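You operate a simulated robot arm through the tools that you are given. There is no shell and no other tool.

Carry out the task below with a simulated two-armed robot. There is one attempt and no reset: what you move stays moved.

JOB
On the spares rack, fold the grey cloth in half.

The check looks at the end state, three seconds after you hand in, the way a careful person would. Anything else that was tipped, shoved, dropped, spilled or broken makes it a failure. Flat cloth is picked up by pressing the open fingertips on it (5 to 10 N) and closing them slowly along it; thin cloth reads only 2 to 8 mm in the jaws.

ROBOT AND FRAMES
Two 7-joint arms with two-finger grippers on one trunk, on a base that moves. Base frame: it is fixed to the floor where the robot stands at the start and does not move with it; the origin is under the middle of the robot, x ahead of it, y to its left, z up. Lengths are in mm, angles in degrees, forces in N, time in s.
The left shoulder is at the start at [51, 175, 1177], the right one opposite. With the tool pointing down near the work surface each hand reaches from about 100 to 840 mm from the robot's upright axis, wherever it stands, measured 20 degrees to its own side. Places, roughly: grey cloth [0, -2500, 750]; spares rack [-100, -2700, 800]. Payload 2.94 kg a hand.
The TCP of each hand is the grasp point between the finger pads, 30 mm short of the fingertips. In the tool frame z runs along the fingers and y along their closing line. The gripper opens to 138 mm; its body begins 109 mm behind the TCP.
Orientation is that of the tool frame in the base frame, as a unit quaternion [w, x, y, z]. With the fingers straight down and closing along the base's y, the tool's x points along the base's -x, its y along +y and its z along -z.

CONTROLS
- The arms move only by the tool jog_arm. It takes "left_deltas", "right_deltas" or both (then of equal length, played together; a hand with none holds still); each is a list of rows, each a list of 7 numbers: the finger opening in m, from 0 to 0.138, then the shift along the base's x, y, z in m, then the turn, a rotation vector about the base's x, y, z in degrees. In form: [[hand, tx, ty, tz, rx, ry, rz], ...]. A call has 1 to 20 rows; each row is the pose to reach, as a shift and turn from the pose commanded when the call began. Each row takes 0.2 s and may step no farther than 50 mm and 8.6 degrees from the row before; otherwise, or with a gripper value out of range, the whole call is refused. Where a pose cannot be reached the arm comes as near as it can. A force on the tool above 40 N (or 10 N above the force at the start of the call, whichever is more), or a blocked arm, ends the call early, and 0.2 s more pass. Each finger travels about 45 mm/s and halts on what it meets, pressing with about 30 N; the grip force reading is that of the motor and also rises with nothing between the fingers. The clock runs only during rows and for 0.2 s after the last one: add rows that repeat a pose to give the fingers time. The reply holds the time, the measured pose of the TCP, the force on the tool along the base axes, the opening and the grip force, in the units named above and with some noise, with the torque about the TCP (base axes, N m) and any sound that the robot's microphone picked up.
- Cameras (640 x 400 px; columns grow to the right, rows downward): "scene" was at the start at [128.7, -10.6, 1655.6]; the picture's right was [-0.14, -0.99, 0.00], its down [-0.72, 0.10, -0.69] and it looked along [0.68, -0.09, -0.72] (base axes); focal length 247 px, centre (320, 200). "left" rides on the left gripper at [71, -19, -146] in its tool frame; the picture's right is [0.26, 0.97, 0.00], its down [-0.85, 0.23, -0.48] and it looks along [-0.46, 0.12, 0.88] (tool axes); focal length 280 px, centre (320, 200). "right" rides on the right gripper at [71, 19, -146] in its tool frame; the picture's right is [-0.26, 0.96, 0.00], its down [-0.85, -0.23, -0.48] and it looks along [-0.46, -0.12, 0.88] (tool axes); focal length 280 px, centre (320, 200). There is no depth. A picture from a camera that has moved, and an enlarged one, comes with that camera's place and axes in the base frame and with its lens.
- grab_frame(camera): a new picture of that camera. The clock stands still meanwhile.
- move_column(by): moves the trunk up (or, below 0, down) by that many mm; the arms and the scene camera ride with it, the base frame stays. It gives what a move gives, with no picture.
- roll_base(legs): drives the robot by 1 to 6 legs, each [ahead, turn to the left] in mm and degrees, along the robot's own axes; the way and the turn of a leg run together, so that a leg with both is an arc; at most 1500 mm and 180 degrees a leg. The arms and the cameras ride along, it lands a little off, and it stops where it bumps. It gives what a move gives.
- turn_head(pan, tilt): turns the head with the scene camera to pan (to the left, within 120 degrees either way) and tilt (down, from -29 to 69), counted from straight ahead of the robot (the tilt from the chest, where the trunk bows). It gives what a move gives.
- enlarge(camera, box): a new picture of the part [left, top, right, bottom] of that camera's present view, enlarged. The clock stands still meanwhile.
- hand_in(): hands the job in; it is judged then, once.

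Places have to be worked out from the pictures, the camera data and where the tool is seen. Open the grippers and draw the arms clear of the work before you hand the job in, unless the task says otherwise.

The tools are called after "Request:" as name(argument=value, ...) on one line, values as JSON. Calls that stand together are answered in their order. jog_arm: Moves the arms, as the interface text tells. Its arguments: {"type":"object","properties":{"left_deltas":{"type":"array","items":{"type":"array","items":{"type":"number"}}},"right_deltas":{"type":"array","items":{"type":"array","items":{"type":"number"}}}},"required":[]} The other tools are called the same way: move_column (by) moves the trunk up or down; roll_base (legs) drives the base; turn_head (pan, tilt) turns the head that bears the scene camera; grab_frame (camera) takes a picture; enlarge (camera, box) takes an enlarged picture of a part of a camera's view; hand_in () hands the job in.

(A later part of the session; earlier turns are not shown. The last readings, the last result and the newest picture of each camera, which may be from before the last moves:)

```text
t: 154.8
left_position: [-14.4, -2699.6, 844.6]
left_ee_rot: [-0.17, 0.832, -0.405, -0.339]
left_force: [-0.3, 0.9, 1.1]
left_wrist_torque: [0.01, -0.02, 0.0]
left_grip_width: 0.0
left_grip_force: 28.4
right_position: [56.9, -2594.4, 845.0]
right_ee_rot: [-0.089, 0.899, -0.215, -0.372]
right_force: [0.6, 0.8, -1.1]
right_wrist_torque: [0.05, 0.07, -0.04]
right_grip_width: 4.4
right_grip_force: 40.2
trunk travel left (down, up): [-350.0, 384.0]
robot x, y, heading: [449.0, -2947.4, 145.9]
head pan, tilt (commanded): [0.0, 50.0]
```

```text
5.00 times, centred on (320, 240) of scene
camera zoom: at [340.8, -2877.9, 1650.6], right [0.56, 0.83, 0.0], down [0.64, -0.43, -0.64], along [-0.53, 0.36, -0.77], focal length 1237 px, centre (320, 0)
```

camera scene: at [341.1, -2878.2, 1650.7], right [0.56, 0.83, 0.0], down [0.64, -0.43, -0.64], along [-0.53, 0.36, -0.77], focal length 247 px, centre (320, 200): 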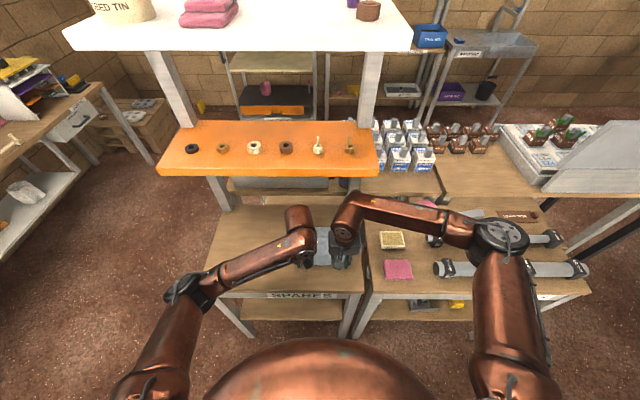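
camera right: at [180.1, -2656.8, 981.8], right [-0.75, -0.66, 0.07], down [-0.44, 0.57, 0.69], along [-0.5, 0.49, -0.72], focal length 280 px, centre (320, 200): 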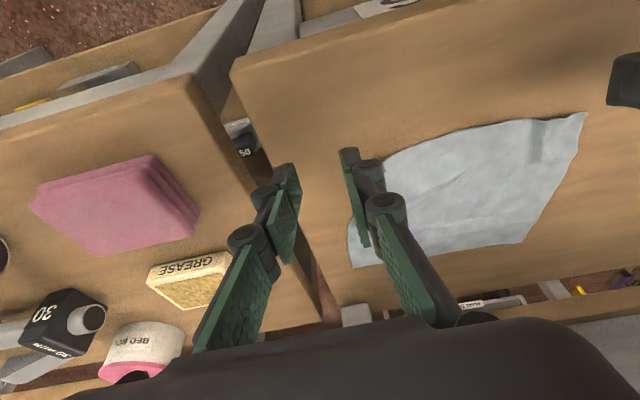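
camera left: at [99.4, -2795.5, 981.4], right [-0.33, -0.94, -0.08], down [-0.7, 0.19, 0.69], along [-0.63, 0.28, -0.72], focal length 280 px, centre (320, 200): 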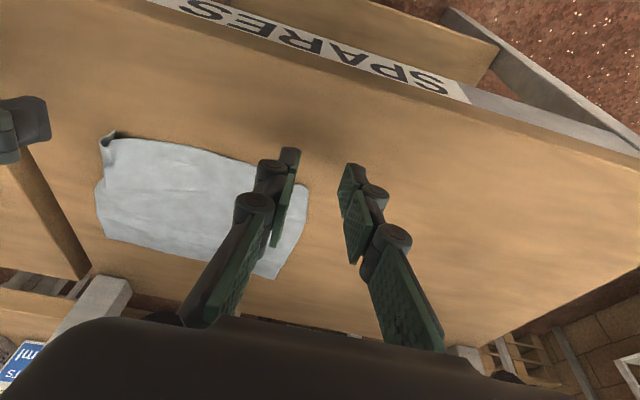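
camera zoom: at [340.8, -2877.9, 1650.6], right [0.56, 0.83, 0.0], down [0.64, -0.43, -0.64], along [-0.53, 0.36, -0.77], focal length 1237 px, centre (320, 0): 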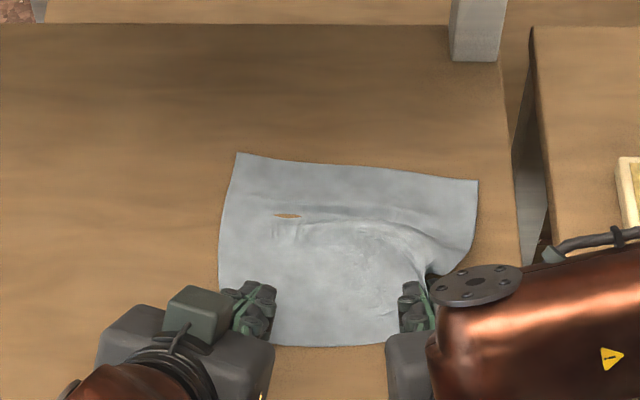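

The right corner is held and lifted, but the left slipped out (its edge stayed on the table). I lower the right hand and bring it 8 mm inward to give slack, and reposition the left right at the edge.

Request:
jog_arm(left_deltas=[[0.01, 0.002, -0.002, 0.002, 0, 0, 0], [0.02, 0.0042, -0.004, 0.002, 0, 0, 0], [0.028, 0.0063, -0.006, -0.001, 0, 0, 0], [0.028, 0.0084, -0.0079, -0.004, 0, 0, 0], [0.028, 0.0084, -0.0079, -0.008, 0, 0, 0], [0.028, 0.0084, -0.0079, -0.0105, 0, 0, 0]], right_deltas=[[0.0, 0.0, -0.001, -0.003, 0, 0, 0], [0.0, -0.001, -0.003, -0.006, 0, 0, 0], [0.0, -0.002, -0.005, -0.009, 0, 0, 0], [0.0, -0.003, -0.0068, -0.012, 0, 0, 0], [0.0, -0.003, -0.0078, -0.014, 0, 0, 0], [0.0, -0.003, -0.0083, -0.0145, 0, 0, 0]])

Request:
enlarge(camera="left", box=[200, 60, 440, 240])

Request:
enlarge(camera="scene", box=[260, 200, 380, 280])

```text
t: 156.2
left_position: [-5.6, -2707.8, 833.1]
left_ee_rot: [-0.17, 0.832, -0.404, -0.34]
left_force: [0.1, -1.2, 0.4]
left_wrist_torque: [-0.02, 0.0, -0.03]
left_grip_width: 27.8
left_grip_force: 0.0
right_position: [53.4, -2602.0, 830.4]
right_ee_rot: [-0.088, 0.898, -0.215, -0.372]
right_force: [-1.1, 0.6, -2.0]
right_wrist_torque: [0.02, 0.0, -0.03]
right_grip_width: 1.3
right_grip_force: 24.3
trunk travel left (down, up): [-350.0, 384.0]
robot x, y, heading: [440.4, -2950.9, 145.9]
head pan, tilt (commanded): [0.0, 50.0]
```

```text
2.22 times, centred on (320, 150) of left
camera zoom: at [102.8, -2815.7, 887.8], right [-0.64, -0.74, -0.19], down [-0.35, 0.07, 0.93], along [-0.68, 0.67, -0.3], focal length 623 px, centre (320, 311)
```

zoom: 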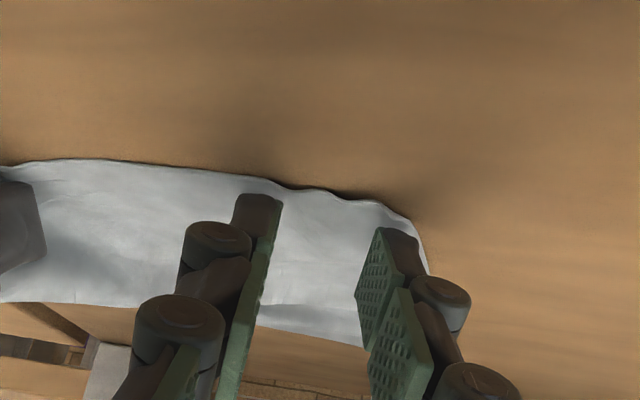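

```text
5.00 times, centred on (320, 240) of scene
camera zoom: at [340.8, -2878.0, 1650.6], right [0.56, 0.83, 0.0], down [0.64, -0.43, -0.64], along [-0.53, 0.36, -0.77], focal length 1237 px, centre (320, 0)
```

zoom: 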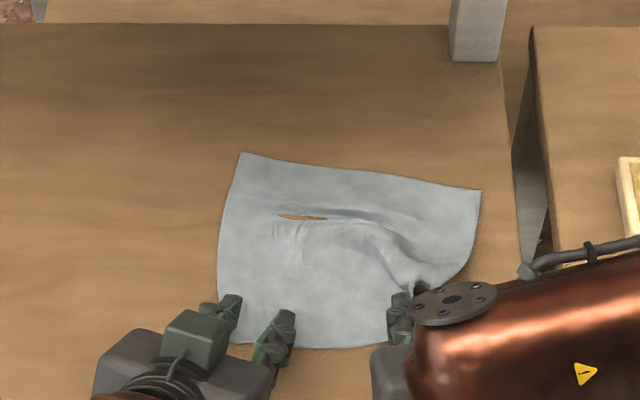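

Slack is there now and the left pads sit ~6 mm inside the edge. I press the left down and close it with the inner finger held still, so that the outer finger gathers the cloth.

Request:
jog_arm(left_deltas=[[0.028, 0, 0, -0.0015, 0, 0, 0], [0.028, 0, 0, -0.0028, 0, 0, 0], [0.028, 0, 0, -0.0035, 0, 0, 0], [0.028, 0, 0, -0.0035, 0, 0, 0]])

```text
t: 157.2
left_position: [-5.7, -2706.4, 830.2]
left_ee_rot: [-0.17, 0.831, -0.405, -0.34]
left_force: [0.8, 0.3, 0.9]
left_wrist_torque: [0.0, 0.04, -0.01]
left_grip_width: 28.0
left_grip_force: 0.0
right_position: [53.2, -2603.3, 831.3]
right_ee_rot: [-0.089, 0.899, -0.215, -0.372]
right_force: [0.2, 0.1, -0.4]
right_wrist_torque: [0.01, 0.05, 0.03]
right_grip_width: 2.7
right_grip_force: 26.8
trunk travel left (down, up): [-350.0, 384.0]
robot x, y, heading: [439.8, -2947.3, 145.9]
head pan, tilt (commanded): [0.0, 50.0]
```

Request:
jog_arm(left_deltas=[[0.028, 0, 0, -0.0008, 0, 0, 0], [0.028, 0, 0, -0.0014, 0, 0, 0], [0.028, 0, 0, -0.0014, 0, 0, 0]])

```text
t: 158.0
left_position: [-6.4, -2707.2, 830.5]
left_ee_rot: [-0.17, 0.831, -0.404, -0.342]
left_force: [0.1, -0.3, 8.0]
left_wrist_torque: [0.0, 0.15, 0.01]
left_grip_width: 28.3
left_grip_force: 0.2
right_position: [52.7, -2602.4, 830.4]
right_ee_rot: [-0.089, 0.898, -0.215, -0.372]
right_force: [0.8, 0.5, -1.0]
right_wrist_torque: [0.02, -0.01, 0.0]
right_grip_width: 2.9
right_grip_force: 26.6
trunk travel left (down, up): [-350.0, 384.0]
robot x, y, heading: [442.3, -2950.3, 146.0]
head pan, tilt (commanded): [0.0, 50.0]
```

8 N of pressure; now the slow close with the hand sliding inward along its closing line.

Request:
jog_arm(left_deltas=[[0.027, 0.0004, 0.0003, 0, 0, 0, 0], [0.026, 0.0008, 0.0006, -0.0001, 0, 0, 0], [0.025, 0.0012, 0.0009, -0.0001, 0, 0, 0], [0.024, 0.0016, 0.0012, -0.0002, 0, 0, 0], [0.023, 0.002, 0.0015, -0.0002, 0, 0, 0], [0.022, 0.0024, 0.0018, -0.0002, 0, 0, 0], [0.021, 0.0028, 0.0021, -0.0003, 0, 0, 0], [0.02, 0.0032, 0.0025, -0.0003, 0, 0, 0], [0.019, 0.0036, 0.0028, -0.0003, 0, 0, 0], [0.018, 0.004, 0.0031, -0.0004, 0, 0, 0], [0.017, 0.0044, 0.0034, -0.0004, 0, 0, 0], [0.016, 0.0048, 0.0037, -0.0005, 0, 0, 0], [0.015, 0.0052, 0.004, -0.0005, 0, 0, 0]])

Request:
enlarge(camera="left", box=[200, 60, 440, 240])

```text
t: 160.8
left_position: [-1.1, -2704.3, 830.7]
left_ee_rot: [-0.17, 0.832, -0.404, -0.341]
left_force: [-3.4, -1.4, 16.3]
left_wrist_torque: [0.06, 0.22, 0.07]
left_grip_width: 15.0
left_grip_force: 0.1
right_position: [53.3, -2602.5, 830.5]
right_ee_rot: [-0.09, 0.898, -0.216, -0.373]
right_force: [-0.3, 0.5, 0.5]
right_wrist_torque: [0.06, -0.07, -0.07]
right_grip_width: 4.3
right_grip_force: 26.3
trunk travel left (down, up): [-350.0, 384.0]
robot x, y, heading: [445.8, -2949.8, 145.9]
head pan, tilt (commanded): [0.0, 50.0]
```

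```text
2.22 times, centred on (320, 150) of left
camera zoom: at [108.3, -2812.2, 883.2], right [-0.64, -0.74, -0.19], down [-0.35, 0.06, 0.93], along [-0.68, 0.67, -0.3], focal length 623 px, centre (320, 311)
```

zoom: 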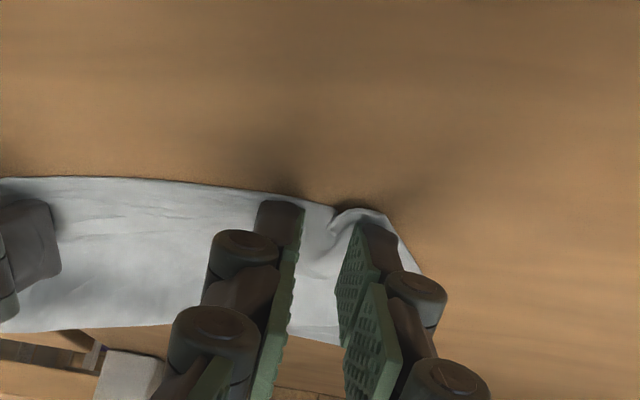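

A clear ridge is forming right at the edge. I continue closing fully.

Request:
jog_arm(left_deltas=[[0.014, 0.0004, 0.0003, 0.0002, 0, 0, 0], [0.013, 0.0008, 0.0006, 0.0002, 0, 0, 0], [0.012, 0.0012, 0.0009, 0.0002, 0, 0, 0], [0.011, 0.0016, 0.0012, 0.0001, 0, 0, 0], [0.01, 0.002, 0.0015, 0.0001, 0, 0, 0], [0.009, 0.0024, 0.0018, 0.0001, 0, 0, 0], [0.008, 0.0028, 0.0021, 0.0, 0, 0, 0], [0.007, 0.0032, 0.0025, 0.0, 0, 0, 0], [0.006, 0.0036, 0.0028, 0.0, 0, 0, 0], [0.005, 0.004, 0.0031, 0.0, 0, 0, 0], [0.004, 0.0042, 0.0033, 0.0, 0, 0, 0], [0.002, 0.0044, 0.0034, 0.0, 0, 0, 0], [0.0, 0.0044, 0.0034, 0.0, 0, 0, 0], [0.0, 0.0044, 0.0034, 0.0, 0, 0, 0]])

Request:
enlarge(camera="left", box=[200, 60, 440, 240])

```text
t: 163.8
left_position: [4.4, -2699.8, 829.7]
left_ee_rot: [-0.17, 0.832, -0.404, -0.34]
left_force: [1.3, -1.1, 12.9]
left_wrist_torque: [0.08, -0.04, -0.06]
left_grip_width: 2.1
left_grip_force: 31.4
right_position: [53.1, -2602.2, 830.7]
right_ee_rot: [-0.089, 0.898, -0.216, -0.372]
right_force: [-1.6, 1.1, -1.9]
right_wrist_torque: [0.01, 0.03, -0.01]
right_grip_width: 5.1
right_grip_force: 30.8
trunk travel left (down, up): [-350.0, 384.0]
robot x, y, heading: [441.6, -2949.3, 146.2]
head pan, tilt (commanded): [0.0, 50.0]
```

```text
2.22 times, centred on (320, 150) of left
camera zoom: at [112.9, -2808.5, 882.6], right [-0.65, -0.74, -0.19], down [-0.35, 0.07, 0.93], along [-0.68, 0.67, -0.3], focal length 623 px, centre (320, 311)
```

zoom: 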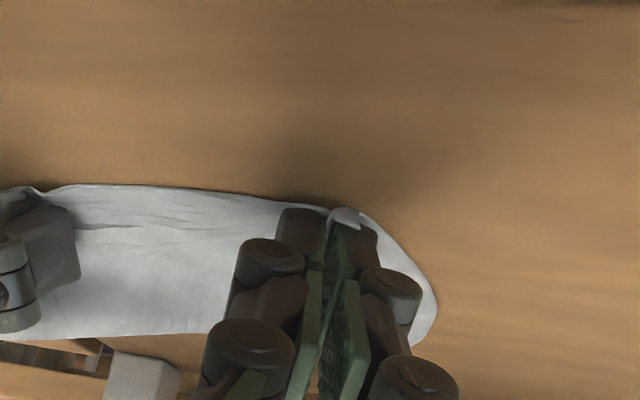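

The left now shows a pinched ridge (2.1 mm, 31 N). I test-lift both hands by 18 mm.

Request:
jog_arm(left_deltas=[[0.0, 0, 0, 0.004, 0, 0, 0], [0.0, -0.0008, 0.0006, 0.009, 0, 0, 0], [0.0, -0.0017, 0.0011, 0.014, 0, 0, 0], [0.0, -0.0025, 0.0017, 0.018, 0, 0, 0]], right_deltas=[[0.0, 0, 0, 0.004, 0, 0, 0], [0.0, -0.0008, 0.0006, 0.009, 0, 0, 0], [0.0, -0.0017, 0.0011, 0.014, 0, 0, 0], [0.0, -0.0025, 0.0017, 0.018, 0, 0, 0]])

Request:
enlarge(camera="left", box=[80, 60, 440, 260])

Request:
enlarge(camera="right", box=[200, 60, 560, 260])

Request:
enlarge(camera="scene", box=[260, 200, 380, 280])

```text
t: 164.8
left_position: [1.4, -2696.9, 846.8]
left_ee_rot: [-0.17, 0.832, -0.404, -0.34]
left_force: [-0.2, 0.7, 0.5]
left_wrist_torque: [-0.02, 0.01, 0.03]
left_grip_width: 1.3
left_grip_force: 26.4
right_position: [51.4, -2601.4, 848.1]
right_ee_rot: [-0.088, 0.898, -0.216, -0.372]
right_force: [-1.9, -0.1, -0.3]
right_wrist_torque: [0.05, 0.05, -0.04]
right_grip_width: 5.2
right_grip_force: 30.6
trunk travel left (down, up): [-350.0, 384.0]
robot x, y, heading: [445.6, -2950.4, 146.0]
head pan, tilt (commanded): [0.0, 50.0]
```

```text
1.78 times, centred on (260, 160) of left
camera zoom: at [110.0, -2806.6, 900.8], right [-0.64, -0.74, -0.19], down [-0.35, 0.07, 0.93], along [-0.68, 0.67, -0.3], focal length 498 px, centre (427, 271)
```

zoom: 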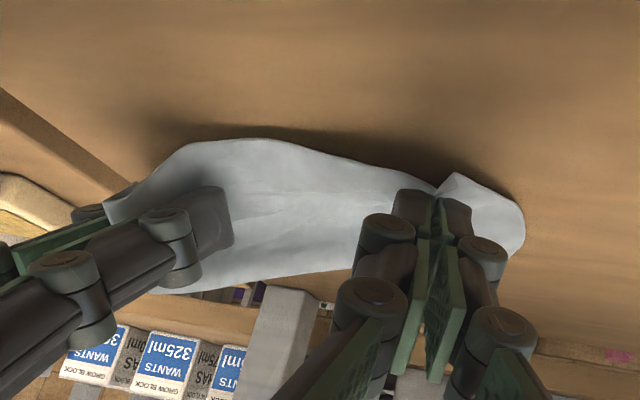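

```text
1.78 times, centred on (380, 160) of right
camera zoom: at [179.0, -2688.0, 902.3], right [-0.6, -0.78, 0.19], down [-0.13, 0.33, 0.94], along [-0.79, 0.54, -0.3], focal length 498 px, centre (213, 271)
```

zoom: 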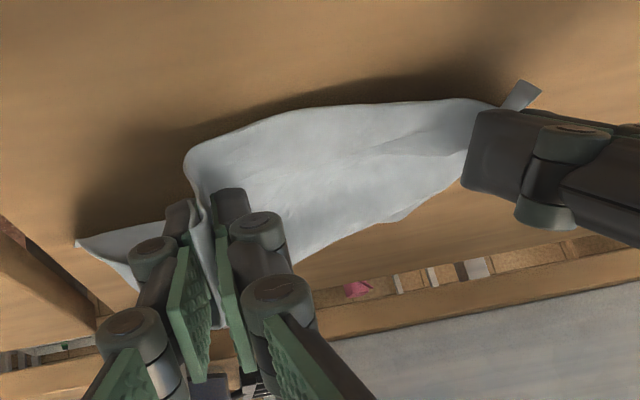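

```text
5.00 times, centred on (320, 240) of scene
camera zoom: at [341.0, -2878.1, 1650.6], right [0.56, 0.83, 0.0], down [0.64, -0.43, -0.64], along [-0.53, 0.36, -0.77], focal length 1237 px, centre (320, 0)
```

zoom: 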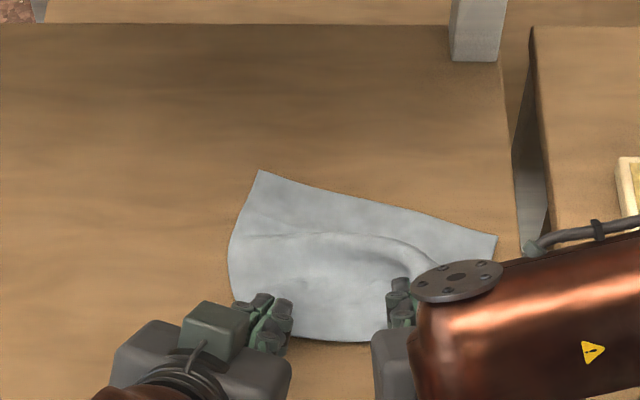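

Both hands now hold the edge, but the cloth has skewed (far edge slants, slack on the right). I level the tools to 15° and draw the cloth back toward me so that it trails straight — this also brings it out from under the shelf.

Request:
jog_arm(left_deltas=[[0.0, 0.002, -0.0009, 0.004, -4.73, -3.7, 0], [0.0, 0.004, -0.0018, 0.006, -9.45, -7.4, 0], [0.0, 0.006, -0.0027, 0.006, -14.18, -11.09, 0], [0.0, 0.008, -0.0036, 0.006, -18.9, -14.79, 0], [0.0, 0.01, -0.0045, 0.005, -23.63, -18.49, 0], [0.0, 0.014, -0.0063, 0.003, -23.63, -18.49, 0], [0.0, 0.02, -0.009, 0.001, -23.63, -18.49, 0], [0.0, 0.0265, -0.0119, -0.001, -23.63, -18.49, 0], [0.0, 0.033, -0.0148, -0.003, -23.63, -18.49, 0], [0.0, 0.0394, -0.0176, -0.005, -23.63, -18.49, 0]], right_deltas=[[0.0, 0.003, -0.002, 0.004, -2.72, -5.35, 0], [0.0, 0.006, -0.004, 0.006, -5.44, -10.7, 0], [0.0, 0.009, -0.006, 0.006, -8.16, -16.04, 0], [0.0, 0.012, -0.008, 0.006, -10.88, -21.39, 0], [0.0, 0.016, -0.0107, 0.005, -13.6, -26.74, 0], [0.0, 0.023, -0.0153, 0.003, -13.6, -26.74, 0], [0.0, 0.032, -0.0213, 0.001, -13.6, -26.74, 0], [0.0, 0.041, -0.0273, -0.001, -13.6, -26.74, 0], [0.0, 0.05, -0.0333, -0.004, -13.6, -26.74, 0], [0.0, 0.0581, -0.0387, -0.006, -13.6, -26.74, 0]])

Request:
enlarge(camera="scene", box=[240, 190, 400, 310])

Request:
grab_frame(camera="left")

Request:
grab_frame(camera="right")

```text
t: 165.7
left_position: [-32.5, -2739.3, 833.4]
left_ee_rot: [-0.031, 0.871, -0.439, -0.218]
left_force: [5.1, 7.7, 1.1]
left_wrist_torque: [0.23, -0.12, -0.08]
left_grip_width: 1.9
left_grip_force: 30.1
left hand out of reach, approached as far as the arm can: row 4
right_position: [55.7, -2619.1, 856.9]
right_ee_rot: [-0.038, 0.949, -0.223, -0.218]
right_force: [-6.1, -8.3, -0.9]
right_wrist_torque: [-0.14, 0.14, 0.0]
right_grip_width: 2.7
right_grip_force: 30.2
trunk travel left (down, up): [-350.0, 384.0]
robot x, y, heading: [443.9, -2949.1, 146.1]
head pan, tilt (commanded): [0.0, 50.0]
stopped in row 4 (left hand): the force on the tool passed its limit at 49 N (the readings are from after the stop); the commanded pose is now the measured one
```

```text
3.33 times, centred on (320, 250) of scene
camera zoom: at [339.8, -2879.1, 1650.5], right [0.56, 0.83, 0.0], down [0.64, -0.43, -0.64], along [-0.53, 0.36, -0.77], focal length 825 px, centre (320, 33)
```

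zoom: 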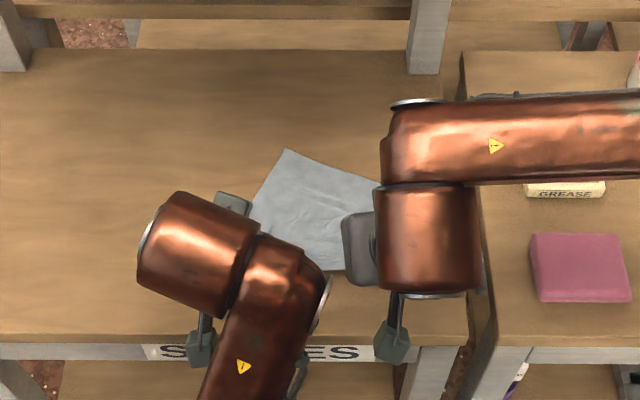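

```text
taken
camera left: at [70.2, -2816.7, 934.5], right [-0.61, -0.79, 0.03], down [-0.45, 0.38, 0.81], along [-0.65, 0.48, -0.59], focal length 280 px, centre (320, 200)
```

left: 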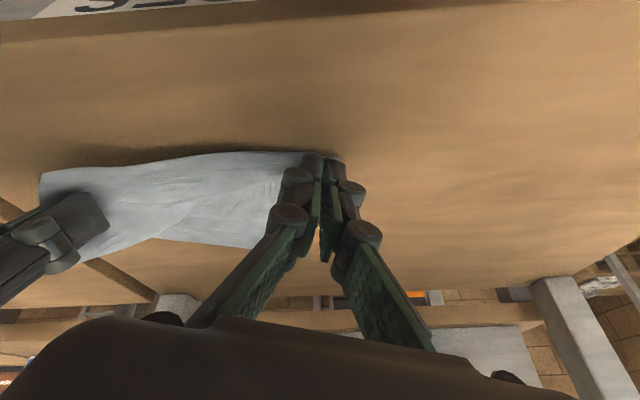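

```text
taken
camera right: at [162.7, -2689.4, 958.7], right [-0.63, -0.76, 0.14], down [-0.39, 0.47, 0.79], along [-0.67, 0.45, -0.6], focal length 280 px, centre (320, 200)
```

right: 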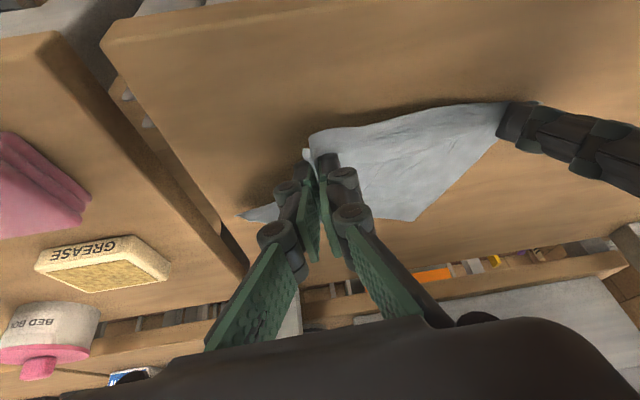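

The left arm hit a joint limit with the yawed wrist and lurched ~50 mm left, stretching the cloth (49 N stop); both still grip. I gently bring the left back toward the right and undo its yaw.

Request:
jog_arm(left_deltas=[[0.0, 0.0039, 0.0058, 0.002, 0, 0, 3], [0.0, 0.0078, 0.0116, 0.004, 0, 0, 6], [0.0, 0.0117, 0.0174, 0.006, 0, 0, 9], [0.0, 0.0156, 0.0232, 0.008, 0, 0, 12]])

Request:
grab_frame(camera="left")

Request:
grab_frame(camera="scene")

```text
t: 166.6
left_position: [-44.0, -2744.5, 830.3]
left_ee_rot: [0.031, 0.902, -0.361, -0.236]
left_force: [14.7, 15.4, 10.6]
left_wrist_torque: [0.51, -0.43, -0.17]
left_grip_width: 1.8
left_grip_force: 29.9
right_position: [53.1, -2622.6, 857.5]
right_ee_rot: [-0.031, 0.949, -0.22, -0.223]
right_force: [-12.4, -15.3, -4.0]
right_wrist_torque: [-0.45, 0.32, 0.09]
right_grip_width: 2.9
right_grip_force: 30.1
trunk travel left (down, up): [-350.0, 384.0]
robot x, y, heading: [440.8, -2949.2, 145.9]
head pan, tilt (commanded): [0.0, 50.0]
stopped in row 4 (left hand): the force on the tool passed its limit at 42 N (the readings are from after the stop); the commanded pose is now the measured one
```

```text
taken
camera left: at [78.0, -2793.7, 927.7], right [-0.45, -0.89, 0.11], down [-0.47, 0.34, 0.82], along [-0.76, 0.32, -0.57], focal length 280 px, centre (320, 200)
```

left: 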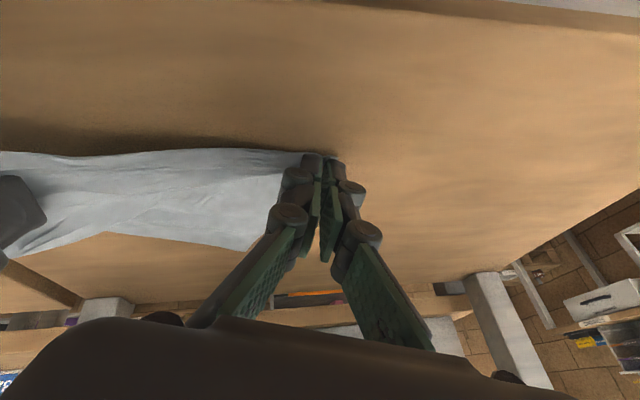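

```text
taken
camera scene: at [340.3, -2878.0, 1650.5], right [0.56, 0.83, 0.0], down [0.63, -0.43, -0.64], along [-0.53, 0.36, -0.77], focal length 247 px, centre (320, 200)
```

scene: 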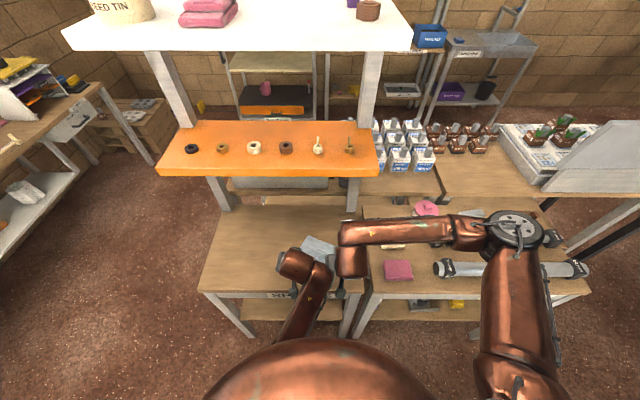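

The left arm is in an awkward joint configuration and is pulling the wrong way. I open the left gripper to relieve the tension first.

Request:
jog_arm(left_deltas=[[0.015, 0, 0, 0, 0, 0, 0], [0.03, 0, 0, 0, 0, 0, 0], [0.04, 0, 0, 0.004, 0, 0, 0], [0.04, 0, 0, 0.01, 0, 0, 0]])

Request:
grab_frame(camera="left")

Request:
enlarge(camera="scene", box=[200, 190, 400, 340])

```text
t: 167.6
left_position: [-48.9, -2755.7, 836.3]
left_ee_rot: [0.046, 0.903, -0.358, -0.234]
left_force: [0.2, -1.2, 1.2]
left_wrist_torque: [-0.01, -0.04, 0.0]
left_grip_width: 41.2
left_grip_force: 0.1
right_position: [55.3, -2619.7, 858.1]
right_ee_rot: [-0.034, 0.95, -0.22, -0.22]
right_force: [-0.5, 1.8, -2.6]
right_wrist_torque: [0.21, -0.16, -0.09]
right_grip_width: 5.2
right_grip_force: 41.3
trunk travel left (down, up): [-350.0, 384.0]
robot x, y, heading: [445.0, -2950.3, 145.9]
head pan, tilt (commanded): [0.0, 50.0]
```

```text
taken
camera left: at [74.0, -2801.1, 932.1], right [-0.44, -0.89, 0.14], down [-0.47, 0.36, 0.81], along [-0.77, 0.29, -0.57], focal length 280 px, centre (320, 200)
```

left: 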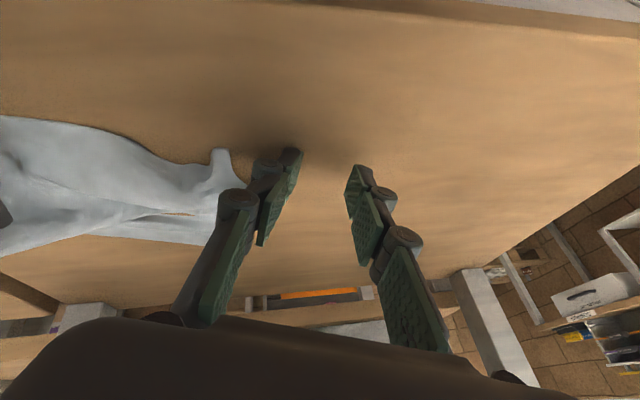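

```text
2.67 times, centred on (300, 265) of scene
camera zoom: at [340.9, -2878.0, 1650.5], right [0.56, 0.83, 0.0], down [0.63, -0.43, -0.64], along [-0.53, 0.36, -0.77], focal length 660 px, centre (373, 27)
```

zoom: 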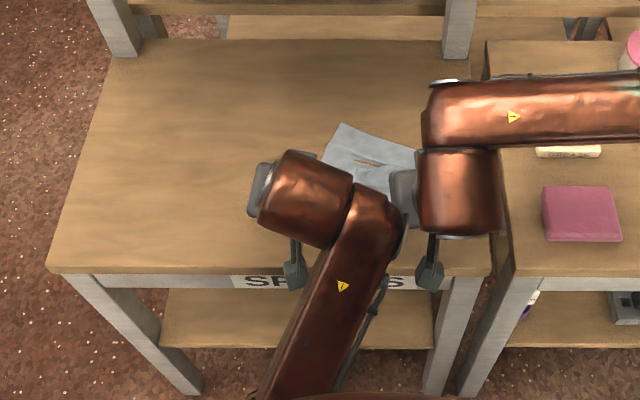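

The left hand is free. I lift it away to the left and level it, to restore a normal elbow posture.

Request:
jog_arm(left_deltas=[[0.04, 0.001, -0.013, 0.02, -1.26, -6.78, 0], [0.04, 0.002, -0.025, 0.04, -2.52, -13.55, 0], [0.04, 0.003, -0.037, 0.06, -3.77, -20.33, 0], [0.04, 0.004, -0.05, 0.08, -5.03, -27.1, 0], [0.04, 0.008, -0.075, 0.1, -5.03, -27.1, 2], [0.04, 0.012, -0.1, 0.12, -5.03, -27.1, 4]])

Request:
grab_frame(camera="scene")

```text
t: 168.1
left_position: [-108.0, -2821.6, 840.6]
left_ee_rot: [0.117, 0.903, -0.351, -0.217]
left_force: [1.6, 1.5, 5.1]
left_wrist_torque: [0.09, -0.1, -0.01]
left_grip_width: 39.7
left_grip_force: 0.1
left hand out of reach, approached as far as the arm can: row 1, 2
right_position: [55.1, -2619.4, 856.9]
right_ee_rot: [-0.036, 0.949, -0.222, -0.219]
right_force: [-0.8, 0.8, -1.8]
right_wrist_torque: [0.04, -0.06, -0.03]
right_grip_width: 1.3
right_grip_force: 24.6
trunk travel left (down, up): [-350.0, 384.0]
robot x, y, heading: [442.8, -2945.8, 146.1]
head pan, tilt (commanded): [0.0, 50.0]
stopped in row 2 (left hand): the arm was blocked; the commanded pose is now the measured one
```

```text
taken
camera scene: at [341.0, -2877.6, 1650.5], right [0.56, 0.83, 0.0], down [0.63, -0.43, -0.64], along [-0.53, 0.36, -0.77], focal length 247 px, centre (320, 200)
```

scene: 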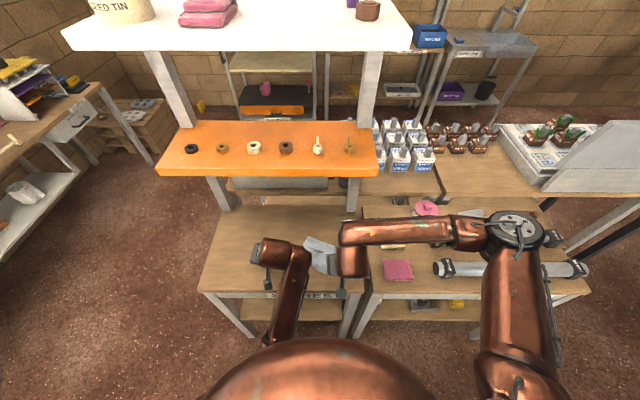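

The left arm reports being blocked; I look down with the head camera to see where its elbow is.

Request:
turn_head(pan=20, tilt=69)

Request:
grab_frame(camera="scene")

```text
t: 168.9
left_position: [-109.3, -2821.6, 838.9]
left_ee_rot: [0.117, 0.903, -0.351, -0.217]
left_force: [-0.1, 3.5, 6.7]
left_wrist_torque: [0.17, -0.07, 0.01]
left_grip_width: 39.9
left_grip_force: 0.0
right_position: [55.7, -2618.8, 856.7]
right_ee_rot: [-0.035, 0.949, -0.222, -0.22]
right_force: [-1.0, 0.1, -1.2]
right_wrist_torque: [-0.01, -0.01, 0.0]
right_grip_width: 5.2
right_grip_force: 29.8
trunk travel left (down, up): [-350.0, 384.0]
robot x, y, heading: [443.0, -2947.9, 145.6]
head pan, tilt (commanded): [20.0, 68.8]
```

```text
taken
camera scene: at [351.0, -2906.9, 1628.7], right [0.24, 0.97, 0.0], down [0.9, -0.23, -0.36], along [-0.35, 0.09, -0.93], focal length 247 px, centre (320, 200)
```

scene: 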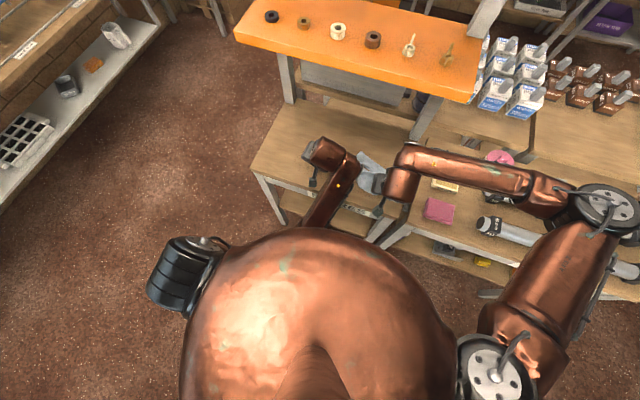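

The left upper arm has dropped down beside the chest with the elbow low. I try to unwind it by raising the hand straight up in small steps, without rotating.

Request:
jog_arm(left_deltas=[[0.04, 0, 0, 0.01, 0, 0, 0], [0.04, 0, 0, 0.02, 0, 0, 0], [0.04, 0, 0, 0.03, 0, 0, 0], [0.04, 0, 0, 0.04, 0, 0, 0]])

Request:
grab_frame(camera="scene")

```text
t: 170.1
left_position: [-143.5, -2861.8, 884.0]
left_ee_rot: [0.173, 0.895, -0.338, -0.233]
left_force: [-0.4, 0.3, -0.3]
left_wrist_torque: [0.01, -0.02, -0.01]
left_grip_width: 40.1
left_grip_force: 0.1
right_position: [56.2, -2619.4, 857.2]
right_ee_rot: [-0.034, 0.95, -0.221, -0.219]
right_force: [0.9, 0.3, -2.0]
right_wrist_torque: [0.08, 0.07, 0.0]
right_grip_width: 5.8
right_grip_force: 38.1
trunk travel left (down, up): [-350.0, 384.0]
robot x, y, heading: [442.0, -2948.9, 145.8]
head pan, tilt (commanded): [20.0, 68.8]
stopped in row 4 (left hand): the arm was blocked; the commanded pose is now the measured one
```

```text
taken
camera scene: at [350.3, -2907.5, 1628.6], right [0.24, 0.97, 0.0], down [0.9, -0.23, -0.36], along [-0.35, 0.09, -0.93], focal length 247 px, centre (320, 200)
```

scene: 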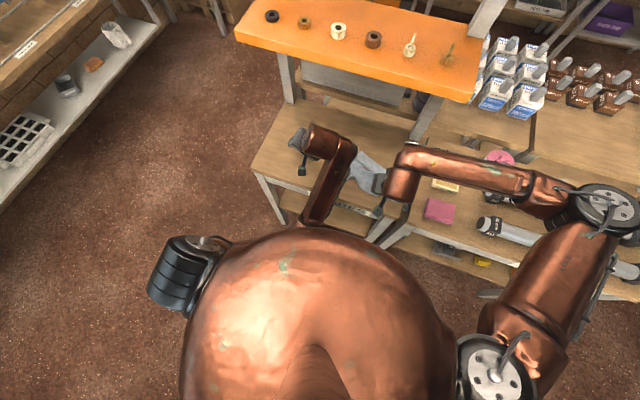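

The elbow is tucked low by the chest rather than touching the rack. I move the left hand out to the left, back and up in moderate steps to let the elbow swing out again.

Request:
jog_arm(left_deltas=[[0.04, 0.0002, -0.0213, 0.015, 0, 0, 0], [0.04, 0.0004, -0.0426, 0.03, 0, 0, 0], [0.04, 0.0006, -0.064, 0.045, 0, 0, 0], [0.04, 0.0008, -0.0853, 0.06, 0, 0, 0], [0.04, 0.001, -0.1066, 0.08, 0, 0, 0]])

Request:
grab_frame(camera="scene")

```text
t: 171.5
left_position: [-157.1, -2994.5, 980.1]
left_ee_rot: [0.207, 0.891, -0.322, -0.244]
left_force: [-0.5, -0.2, -0.3]
left_wrist_torque: [0.02, 0.0, -0.03]
left_grip_width: 39.8
left_grip_force: 0.1
right_position: [56.6, -2619.5, 856.9]
right_ee_rot: [-0.035, 0.95, -0.221, -0.22]
right_force: [-0.2, 0.6, -1.9]
right_wrist_torque: [-0.07, 0.06, 0.01]
right_grip_width: 5.9
right_grip_force: 35.1
trunk travel left (down, up): [-350.0, 384.0]
robot x, y, heading: [439.5, -2945.6, 146.0]
head pan, tilt (commanded): [20.0, 68.8]
stopped in row 5 (left hand): the arm was blocked; the commanded pose is now the measured one
```

```text
taken
camera scene: at [350.2, -2907.5, 1628.6], right [0.24, 0.97, 0.0], down [0.9, -0.23, -0.36], along [-0.35, 0.09, -0.93], focal length 247 px, centre (320, 200)
```

scene: 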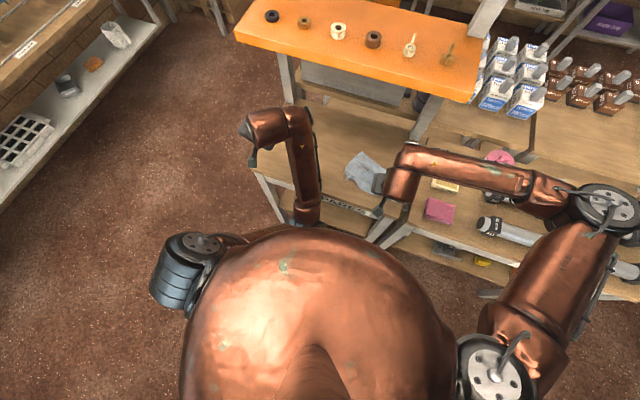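

The arm is unwinding; the elbow is now in front of the chest. I continue out to the left and up.

Request:
jog_arm(left_deltas=[[0.04, -0.003, -0.022, 0.018, 0, 0, 0], [0.04, -0.006, -0.044, 0.036, 0, 0, 0], [0.04, -0.009, -0.066, 0.054, 0, 0, 0], [0.04, -0.0115, -0.0887, 0.072, 0, 0, 0], [0.04, -0.013, -0.11, 0.09, 0, 0, 0]])

Request:
grab_frame(camera="scene")

```text
t: 172.7
left_position: [-169.3, -3103.6, 1067.1]
left_ee_rot: [0.207, 0.891, -0.322, -0.244]
left_force: [0.0, -0.9, -0.6]
left_wrist_torque: [0.0, 0.0, 0.01]
left_grip_width: 39.9
left_grip_force: 0.0
right_position: [56.0, -2621.2, 857.8]
right_ee_rot: [-0.035, 0.95, -0.221, -0.22]
right_force: [-0.2, 1.1, -2.6]
right_wrist_torque: [-0.03, 0.11, 0.07]
right_grip_width: 4.8
right_grip_force: 40.4
trunk travel left (down, up): [-350.0, 384.0]
robot x, y, heading: [441.9, -2947.1, 145.9]
head pan, tilt (commanded): [20.0, 68.8]
```

```text
taken
camera scene: at [350.4, -2907.9, 1628.7], right [0.24, 0.97, 0.0], down [0.9, -0.23, -0.36], along [-0.35, 0.09, -0.93], focal length 247 px, centre (320, 200)
```

scene: 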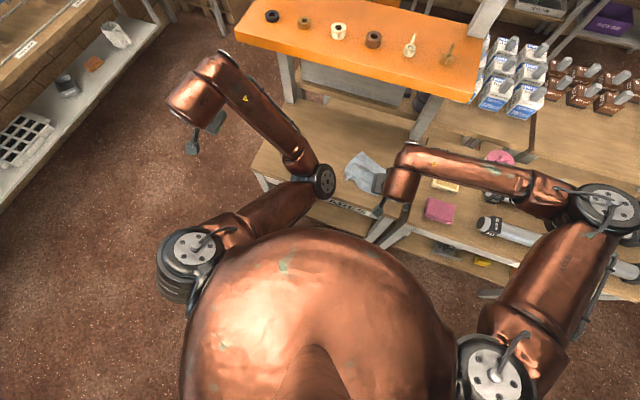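

It tracks properly again. I now turn the left hand back to straight-down while moving a bit further out and up.

Request:
jog_arm(left_deltas=[[0.04, -0.003, -0.01, 0.014, 2.47, -5.7, 0.95], [0.04, -0.006, -0.02, 0.028, 4.93, -11.4, 1.9], [0.04, -0.009, -0.03, 0.042, 7.4, -17.1, 2.85], [0.04, -0.012, -0.04, 0.056, 9.87, -22.8, 3.8], [0.04, -0.015, -0.05, 0.07, 12.33, -28.5, 4.75], [0.04, -0.018, -0.06, 0.084, 14.8, -34.2, 5.7]])

Request:
grab_frame(camera="scene")

```text
t: 174.1
left_position: [-187.7, -3164.5, 1152.5]
left_ee_rot: [0.0, 0.957, -0.291, 0.0]
left_force: [-0.7, 0.0, -0.8]
left_wrist_torque: [0.04, 0.01, 0.0]
left_grip_width: 40.1
left_grip_force: 0.0
right_position: [55.2, -2619.4, 858.0]
right_ee_rot: [-0.035, 0.95, -0.22, -0.221]
right_force: [-0.6, -0.7, -1.5]
right_wrist_torque: [0.03, 0.03, -0.02]
right_grip_width: 5.1
right_grip_force: 39.7
trunk travel left (down, up): [-350.0, 384.0]
robot x, y, heading: [441.9, -2947.9, 145.8]
head pan, tilt (commanded): [20.0, 68.8]
```

```text
taken
camera scene: at [350.3, -2908.5, 1628.7], right [0.24, 0.97, 0.0], down [0.9, -0.23, -0.36], along [-0.35, 0.09, -0.93], focal length 247 px, centre (320, 200)
```

scene: 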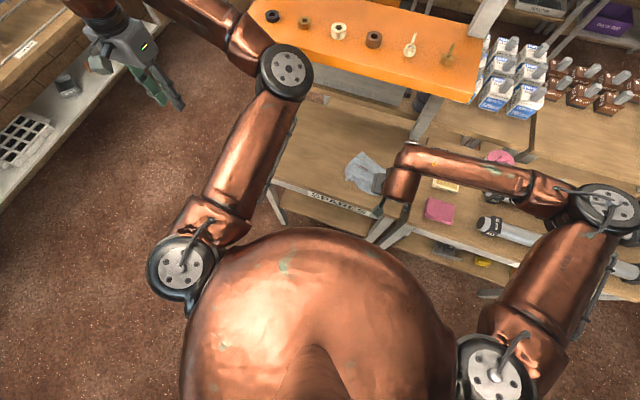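

The left hand is straight-down again with the elbow raised. I bring the hand back in toward its normal place by my left front and watch the elbow.

Request:
jog_arm(left_deltas=[[0.04, 0.033, 0.025, 0.01, 0, 0, 0], [0.04, 0.067, 0.05, 0.02, 0, 0, 0], [0.04, 0.1, 0.075, 0.025, 0, 0, 0], [0.04, 0.133, 0.1, 0.03, 0, 0, 0]])

Request:
grab_frame(camera="scene")

```text
t: 175.1
left_position: [-52.8, -3061.5, 1183.4]
left_ee_rot: [0.002, 0.957, -0.291, -0.001]
left_force: [-0.8, 0.8, -0.2]
left_wrist_torque: [-0.04, 0.02, 0.0]
left_grip_width: 40.0
left_grip_force: 0.0
right_position: [56.4, -2619.1, 857.8]
right_ee_rot: [-0.034, 0.949, -0.221, -0.221]
right_force: [-0.3, 0.5, -3.2]
right_wrist_torque: [0.04, 0.08, -0.01]
right_grip_width: 5.1
right_grip_force: 40.5
trunk travel left (down, up): [-350.0, 384.0]
robot x, y, heading: [440.3, -2949.5, 146.2]
head pan, tilt (commanded): [20.0, 68.8]
```

```text
taken
camera scene: at [352.2, -2906.1, 1628.7], right [0.24, 0.97, 0.0], down [0.9, -0.23, -0.36], along [-0.35, 0.09, -0.93], focal length 247 px, centre (320, 200)
```

scene: 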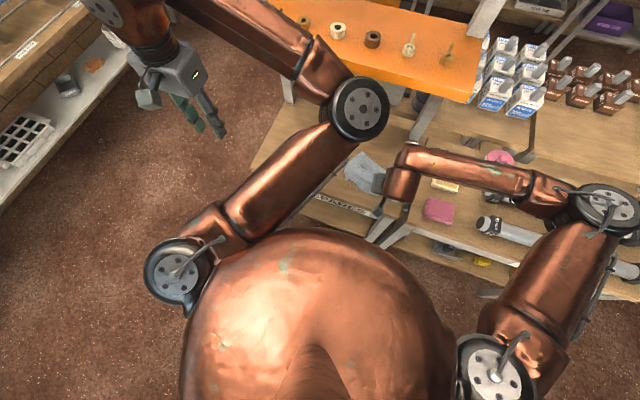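

The elbow is swinging inward over the table instead of outward. I tip the left hand so that its fingers point to the right, which should pull its wrist and elbow out to the left.

Request:
jog_arm(left_deltas=[[0.04, 0, 0, 0, 6.2, -4.2, 0], [0.04, 0, 0, 0, 12.4, -8.4, 0], [0.04, 0, 0, 0, 18.7, -12.6, 0], [0.04, 0, 0, 0, 24.9, -16.8, 0], [0.04, 0, 0, 0, 31.1, -20.9, 0], [0.04, 0, 0, 0, 37.3, -25.1, 0], [0.04, 0, 0, 0, 43.6, -29.3, 0], [0.04, 0, 0, 0, 49.8, -33.5, 0]])

Request:
grab_frame(camera="scene")

```text
t: 176.9
left_position: [-54.5, -3064.8, 1182.3]
left_ee_rot: [-0.479, 0.828, -0.252, 0.146]
left_force: [0.1, 0.1, 0.3]
left_wrist_torque: [0.06, 0.01, 0.0]
left_grip_width: 40.0
left_grip_force: 0.0
right_position: [55.8, -2620.0, 858.3]
right_ee_rot: [-0.036, 0.95, -0.221, -0.22]
right_force: [-0.4, -0.1, 1.8]
right_wrist_torque: [0.01, -0.07, 0.0]
right_grip_width: 3.4
right_grip_force: 25.7
trunk travel left (down, up): [-350.0, 384.0]
robot x, y, heading: [438.1, -2947.2, 145.9]
head pan, tilt (commanded): [20.0, 68.8]
```

```text
taken
camera scene: at [349.7, -2909.2, 1628.6], right [0.24, 0.97, 0.0], down [0.9, -0.23, -0.36], along [-0.35, 0.09, -0.93], focal length 247 px, centre (320, 200)
```

scene: 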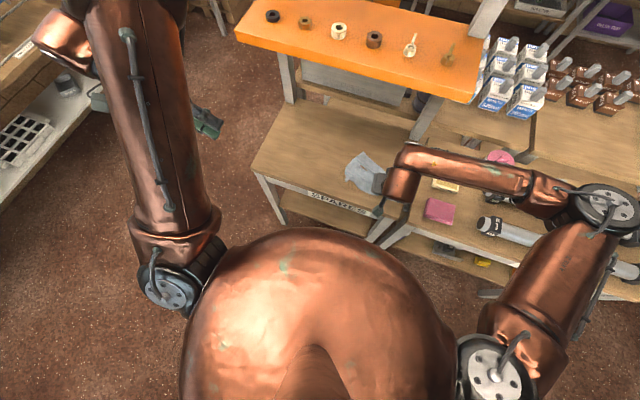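

That swung the upper arm outward. I now rotate the hand back to straight-down while drawing it in, keeping the elbow out.

Request:
jog_arm(left_deltas=[[0.04, 0.011, 0.009, 0, -6.2, 4.2, 0], [0.04, 0.022, 0.018, 0, -12.4, 8.4, 0], [0.04, 0.032, 0.028, 0, -18.7, 12.6, 0], [0.04, 0.043, 0.037, 0, -24.9, 16.8, 0], [0.04, 0.054, 0.046, 0, -31.1, 20.9, 0], [0.04, 0.065, 0.056, 0, -37.3, 25.1, 0], [0.04, 0.075, 0.065, 0, -43.6, 29.3, 0], [0.04, 0.086, 0.074, 0, -49.8, 33.5, 0]])

Request:
grab_frame(camera="scene")

```text
t: 178.7
left_position: [34.6, -2991.8, 1184.8]
left_ee_rot: [0.001, 0.957, -0.29, -0.004]
left_force: [1.7, -0.6, 0.4]
left_wrist_torque: [0.01, 0.16, 0.0]
left_grip_width: 40.1
left_grip_force: 0.1
right_position: [58.2, -2620.0, 859.2]
right_ee_rot: [-0.035, 0.949, -0.221, -0.223]
right_force: [0.0, 2.0, -5.3]
right_wrist_torque: [0.11, 0.03, -0.02]
right_grip_width: 2.9
right_grip_force: 37.5
trunk travel left (down, up): [-350.0, 384.0]
robot x, y, heading: [439.7, -2948.4, 146.1]
head pan, tilt (commanded): [20.0, 68.8]
```

```text
taken
camera scene: at [355.2, -2909.7, 1629.3], right [0.24, 0.97, 0.0], down [0.9, -0.23, -0.37], along [-0.35, 0.09, -0.93], focal length 247 px, centre (320, 200)
```

scene: 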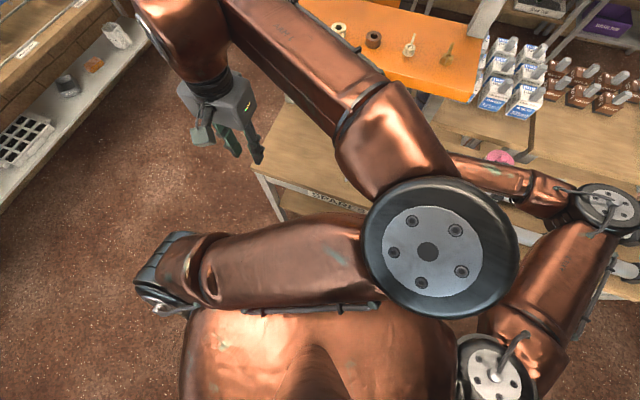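

The elbow came up inside, close to the head. I undo that last step (tilt the fingers right and move out again), so I can bring the hand in while still tilted, which forces the elbow outward.

Request:
jog_arm(left_deltas=[[0.04, -0.011, -0.009, 0, 6.2, -4.2, 0], [0.04, -0.022, -0.018, 0, 12.4, -8.4, 0], [0.04, -0.032, -0.028, 0, 18.7, -12.6, 0], [0.04, -0.043, -0.037, 0, 24.9, -16.8, 0], [0.04, -0.054, -0.046, 0, 31.1, -20.9, 0], [0.04, -0.065, -0.056, 0, 37.3, -25.1, 0], [0.04, -0.075, -0.065, 0, 43.6, -29.3, 0], [0.04, -0.086, -0.074, 0, 49.8, -33.5, 0]])

Request:
grab_frame(camera="scene")

```text
t: 180.5
left_position: [-55.5, -3065.8, 1180.5]
left_ee_rot: [-0.479, 0.828, -0.251, 0.146]
left_force: [-1.2, -0.5, 0.3]
left_wrist_torque: [0.06, -0.03, 0.01]
left_grip_width: 39.8
left_grip_force: 0.1
right_position: [55.4, -2621.6, 857.8]
right_ee_rot: [-0.035, 0.95, -0.22, -0.22]
right_force: [0.0, 0.2, -1.8]
right_wrist_torque: [0.05, -0.03, -0.06]
right_grip_width: 6.2
right_grip_force: 30.2
trunk travel left (down, up): [-350.0, 384.0]
robot x, y, heading: [440.0, -2950.0, 146.0]
head pan, tilt (commanded): [20.0, 68.8]
```

```text
taken
camera scene: at [349.0, -2910.1, 1628.7], right [0.24, 0.97, 0.0], down [0.9, -0.23, -0.36], along [-0.35, 0.09, -0.93], focal length 247 px, centre (320, 200)
```

scene: 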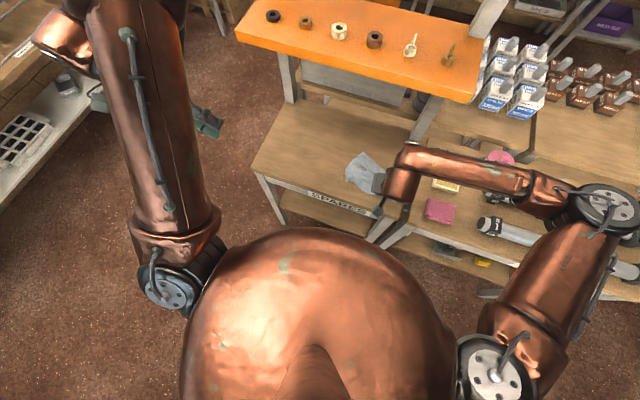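

Back to the tilted pose. Now I move the hand in to the right with the tilt kept, and look at the elbow.

Request:
jog_arm(left_deltas=[[0.04, 0.024, 0.035, -0.01, 0, 0, 0], [0.04, 0.048, 0.07, -0.02, 0, 0, 0], [0.04, 0.071, 0.106, -0.03, 0, 0, 0], [0.04, 0.095, 0.141, -0.04, 0, 0, 0]])

Request:
grab_frame(camera="scene")

```text
t: 181.5
left_position: [40.2, -2921.1, 1143.5]
left_ee_rot: [-0.477, 0.829, -0.252, 0.146]
left_force: [1.0, 0.6, 0.4]
left_wrist_torque: [0.01, 0.04, 0.02]
left_grip_width: 40.1
left_grip_force: 0.1
right_position: [56.3, -2618.3, 857.7]
right_ee_rot: [-0.034, 0.95, -0.221, -0.22]
right_force: [0.1, 1.0, -2.4]
right_wrist_torque: [0.05, 0.08, 0.04]
right_grip_width: 5.9
right_grip_force: 38.6
trunk travel left (down, up): [-350.0, 384.0]
robot x, y, heading: [439.4, -2945.8, 145.8]
head pan, tilt (commanded): [20.0, 68.8]
```

```text
taken
camera scene: at [351.4, -2905.9, 1628.6], right [0.24, 0.97, 0.0], down [0.9, -0.23, -0.36], along [-0.35, 0.09, -0.93], focal length 247 px, centre (320, 200)
```

scene: 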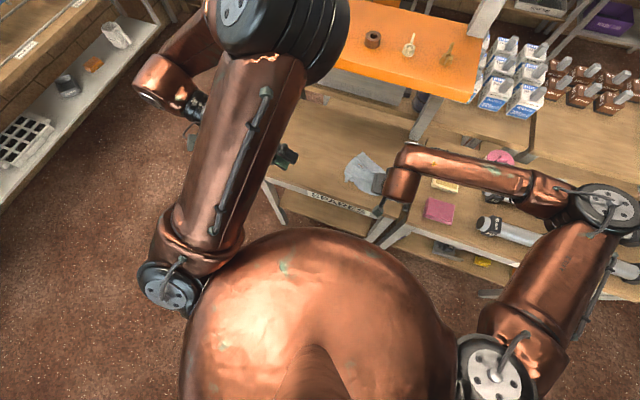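

The elbow is now straight up – better. I draw the tilted hand in closer to the shoulder first, and then untilt it there so the wrist rather than the shoulder does the turning.

Request:
jog_arm(left_deltas=[[0.04, 0.023, 0.0, -0.003, 0, 0, 0], [0.04, 0.046, 0.0, -0.006, 0, 0, 0], [0.04, 0.069, 0.001, -0.01, 0, 0, 0], [0.04, 0.0926, 0.0016, -0.013, 0, 0, 0]])

Request:
grab_frame(camera="scene")

```text
t: 182.5
left_position: [134.1, -2921.0, 1130.4]
left_ee_rot: [-0.478, 0.829, -0.253, 0.146]
left_force: [1.2, 0.2, 0.1]
left_wrist_torque: [0.04, -0.01, -0.01]
left_grip_width: 40.0
left_grip_force: 0.0
right_position: [55.7, -2620.2, 858.1]
right_ee_rot: [-0.034, 0.949, -0.221, -0.221]
right_force: [-1.1, 0.0, -1.3]
right_wrist_torque: [0.02, -0.01, -0.02]
right_grip_width: 4.7
right_grip_force: 27.6
trunk travel left (down, up): [-350.0, 384.0]
robot x, y, heading: [443.6, -2948.7, 145.9]
head pan, tilt (commanded): [20.0, 68.8]
```

```text
taken
camera scene: at [351.0, -2907.4, 1628.7], right [0.24, 0.97, 0.0], down [0.9, -0.23, -0.36], along [-0.35, 0.09, -0.93], focal length 247 px, centre (320, 200)
```

scene: 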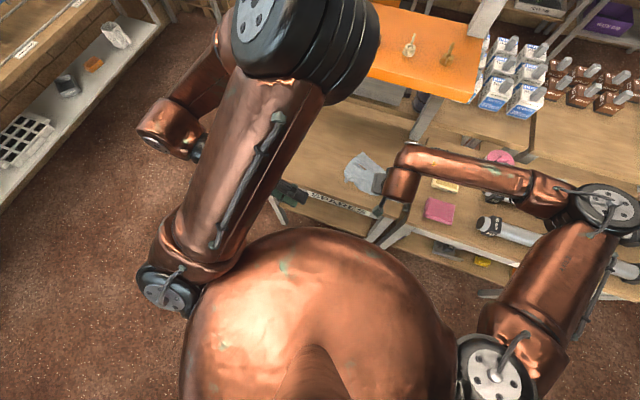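

The elbow is still up and slightly inside. I lower the hand first (keeping it clear of chest and rack), then untilt.

Request:
jog_arm(left_deltas=[[0.04, -0.008, 0.0056, -0.035, 0, 0, 0], [0.04, -0.016, 0.011, -0.07, 0, 0, 0], [0.04, -0.025, 0.017, -0.105, 0, 0, 0], [0.04, -0.033, 0.022, -0.14, 0, 0, 0]])

Request:
grab_frame(camera="scene")

```text
t: 183.5
left_position: [99.6, -2898.3, 988.5]
left_ee_rot: [-0.478, 0.828, -0.253, 0.146]
left_force: [0.0, -0.6, 0.5]
left_wrist_torque: [0.02, -0.04, -0.02]
left_grip_width: 39.9
left_grip_force: 0.0
right_position: [54.7, -2619.6, 856.6]
right_ee_rot: [-0.035, 0.949, -0.221, -0.22]
right_force: [0.1, -0.1, -2.2]
right_wrist_torque: [0.01, 0.03, -0.01]
right_grip_width: 4.8
right_grip_force: 27.8
trunk travel left (down, up): [-350.0, 384.0]
robot x, y, heading: [441.6, -2946.9, 145.9]
head pan, tilt (commanded): [20.0, 68.8]
```

```text
taken
camera scene: at [349.7, -2906.8, 1628.5], right [0.24, 0.97, 0.0], down [0.9, -0.23, -0.36], along [-0.35, 0.09, -0.93], focal length 247 px, centre (320, 200)
```

scene: 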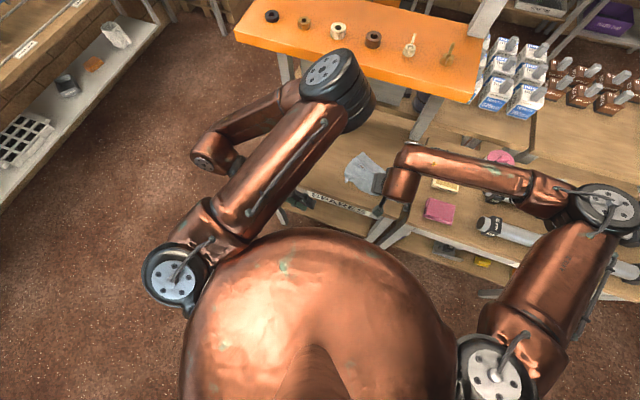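

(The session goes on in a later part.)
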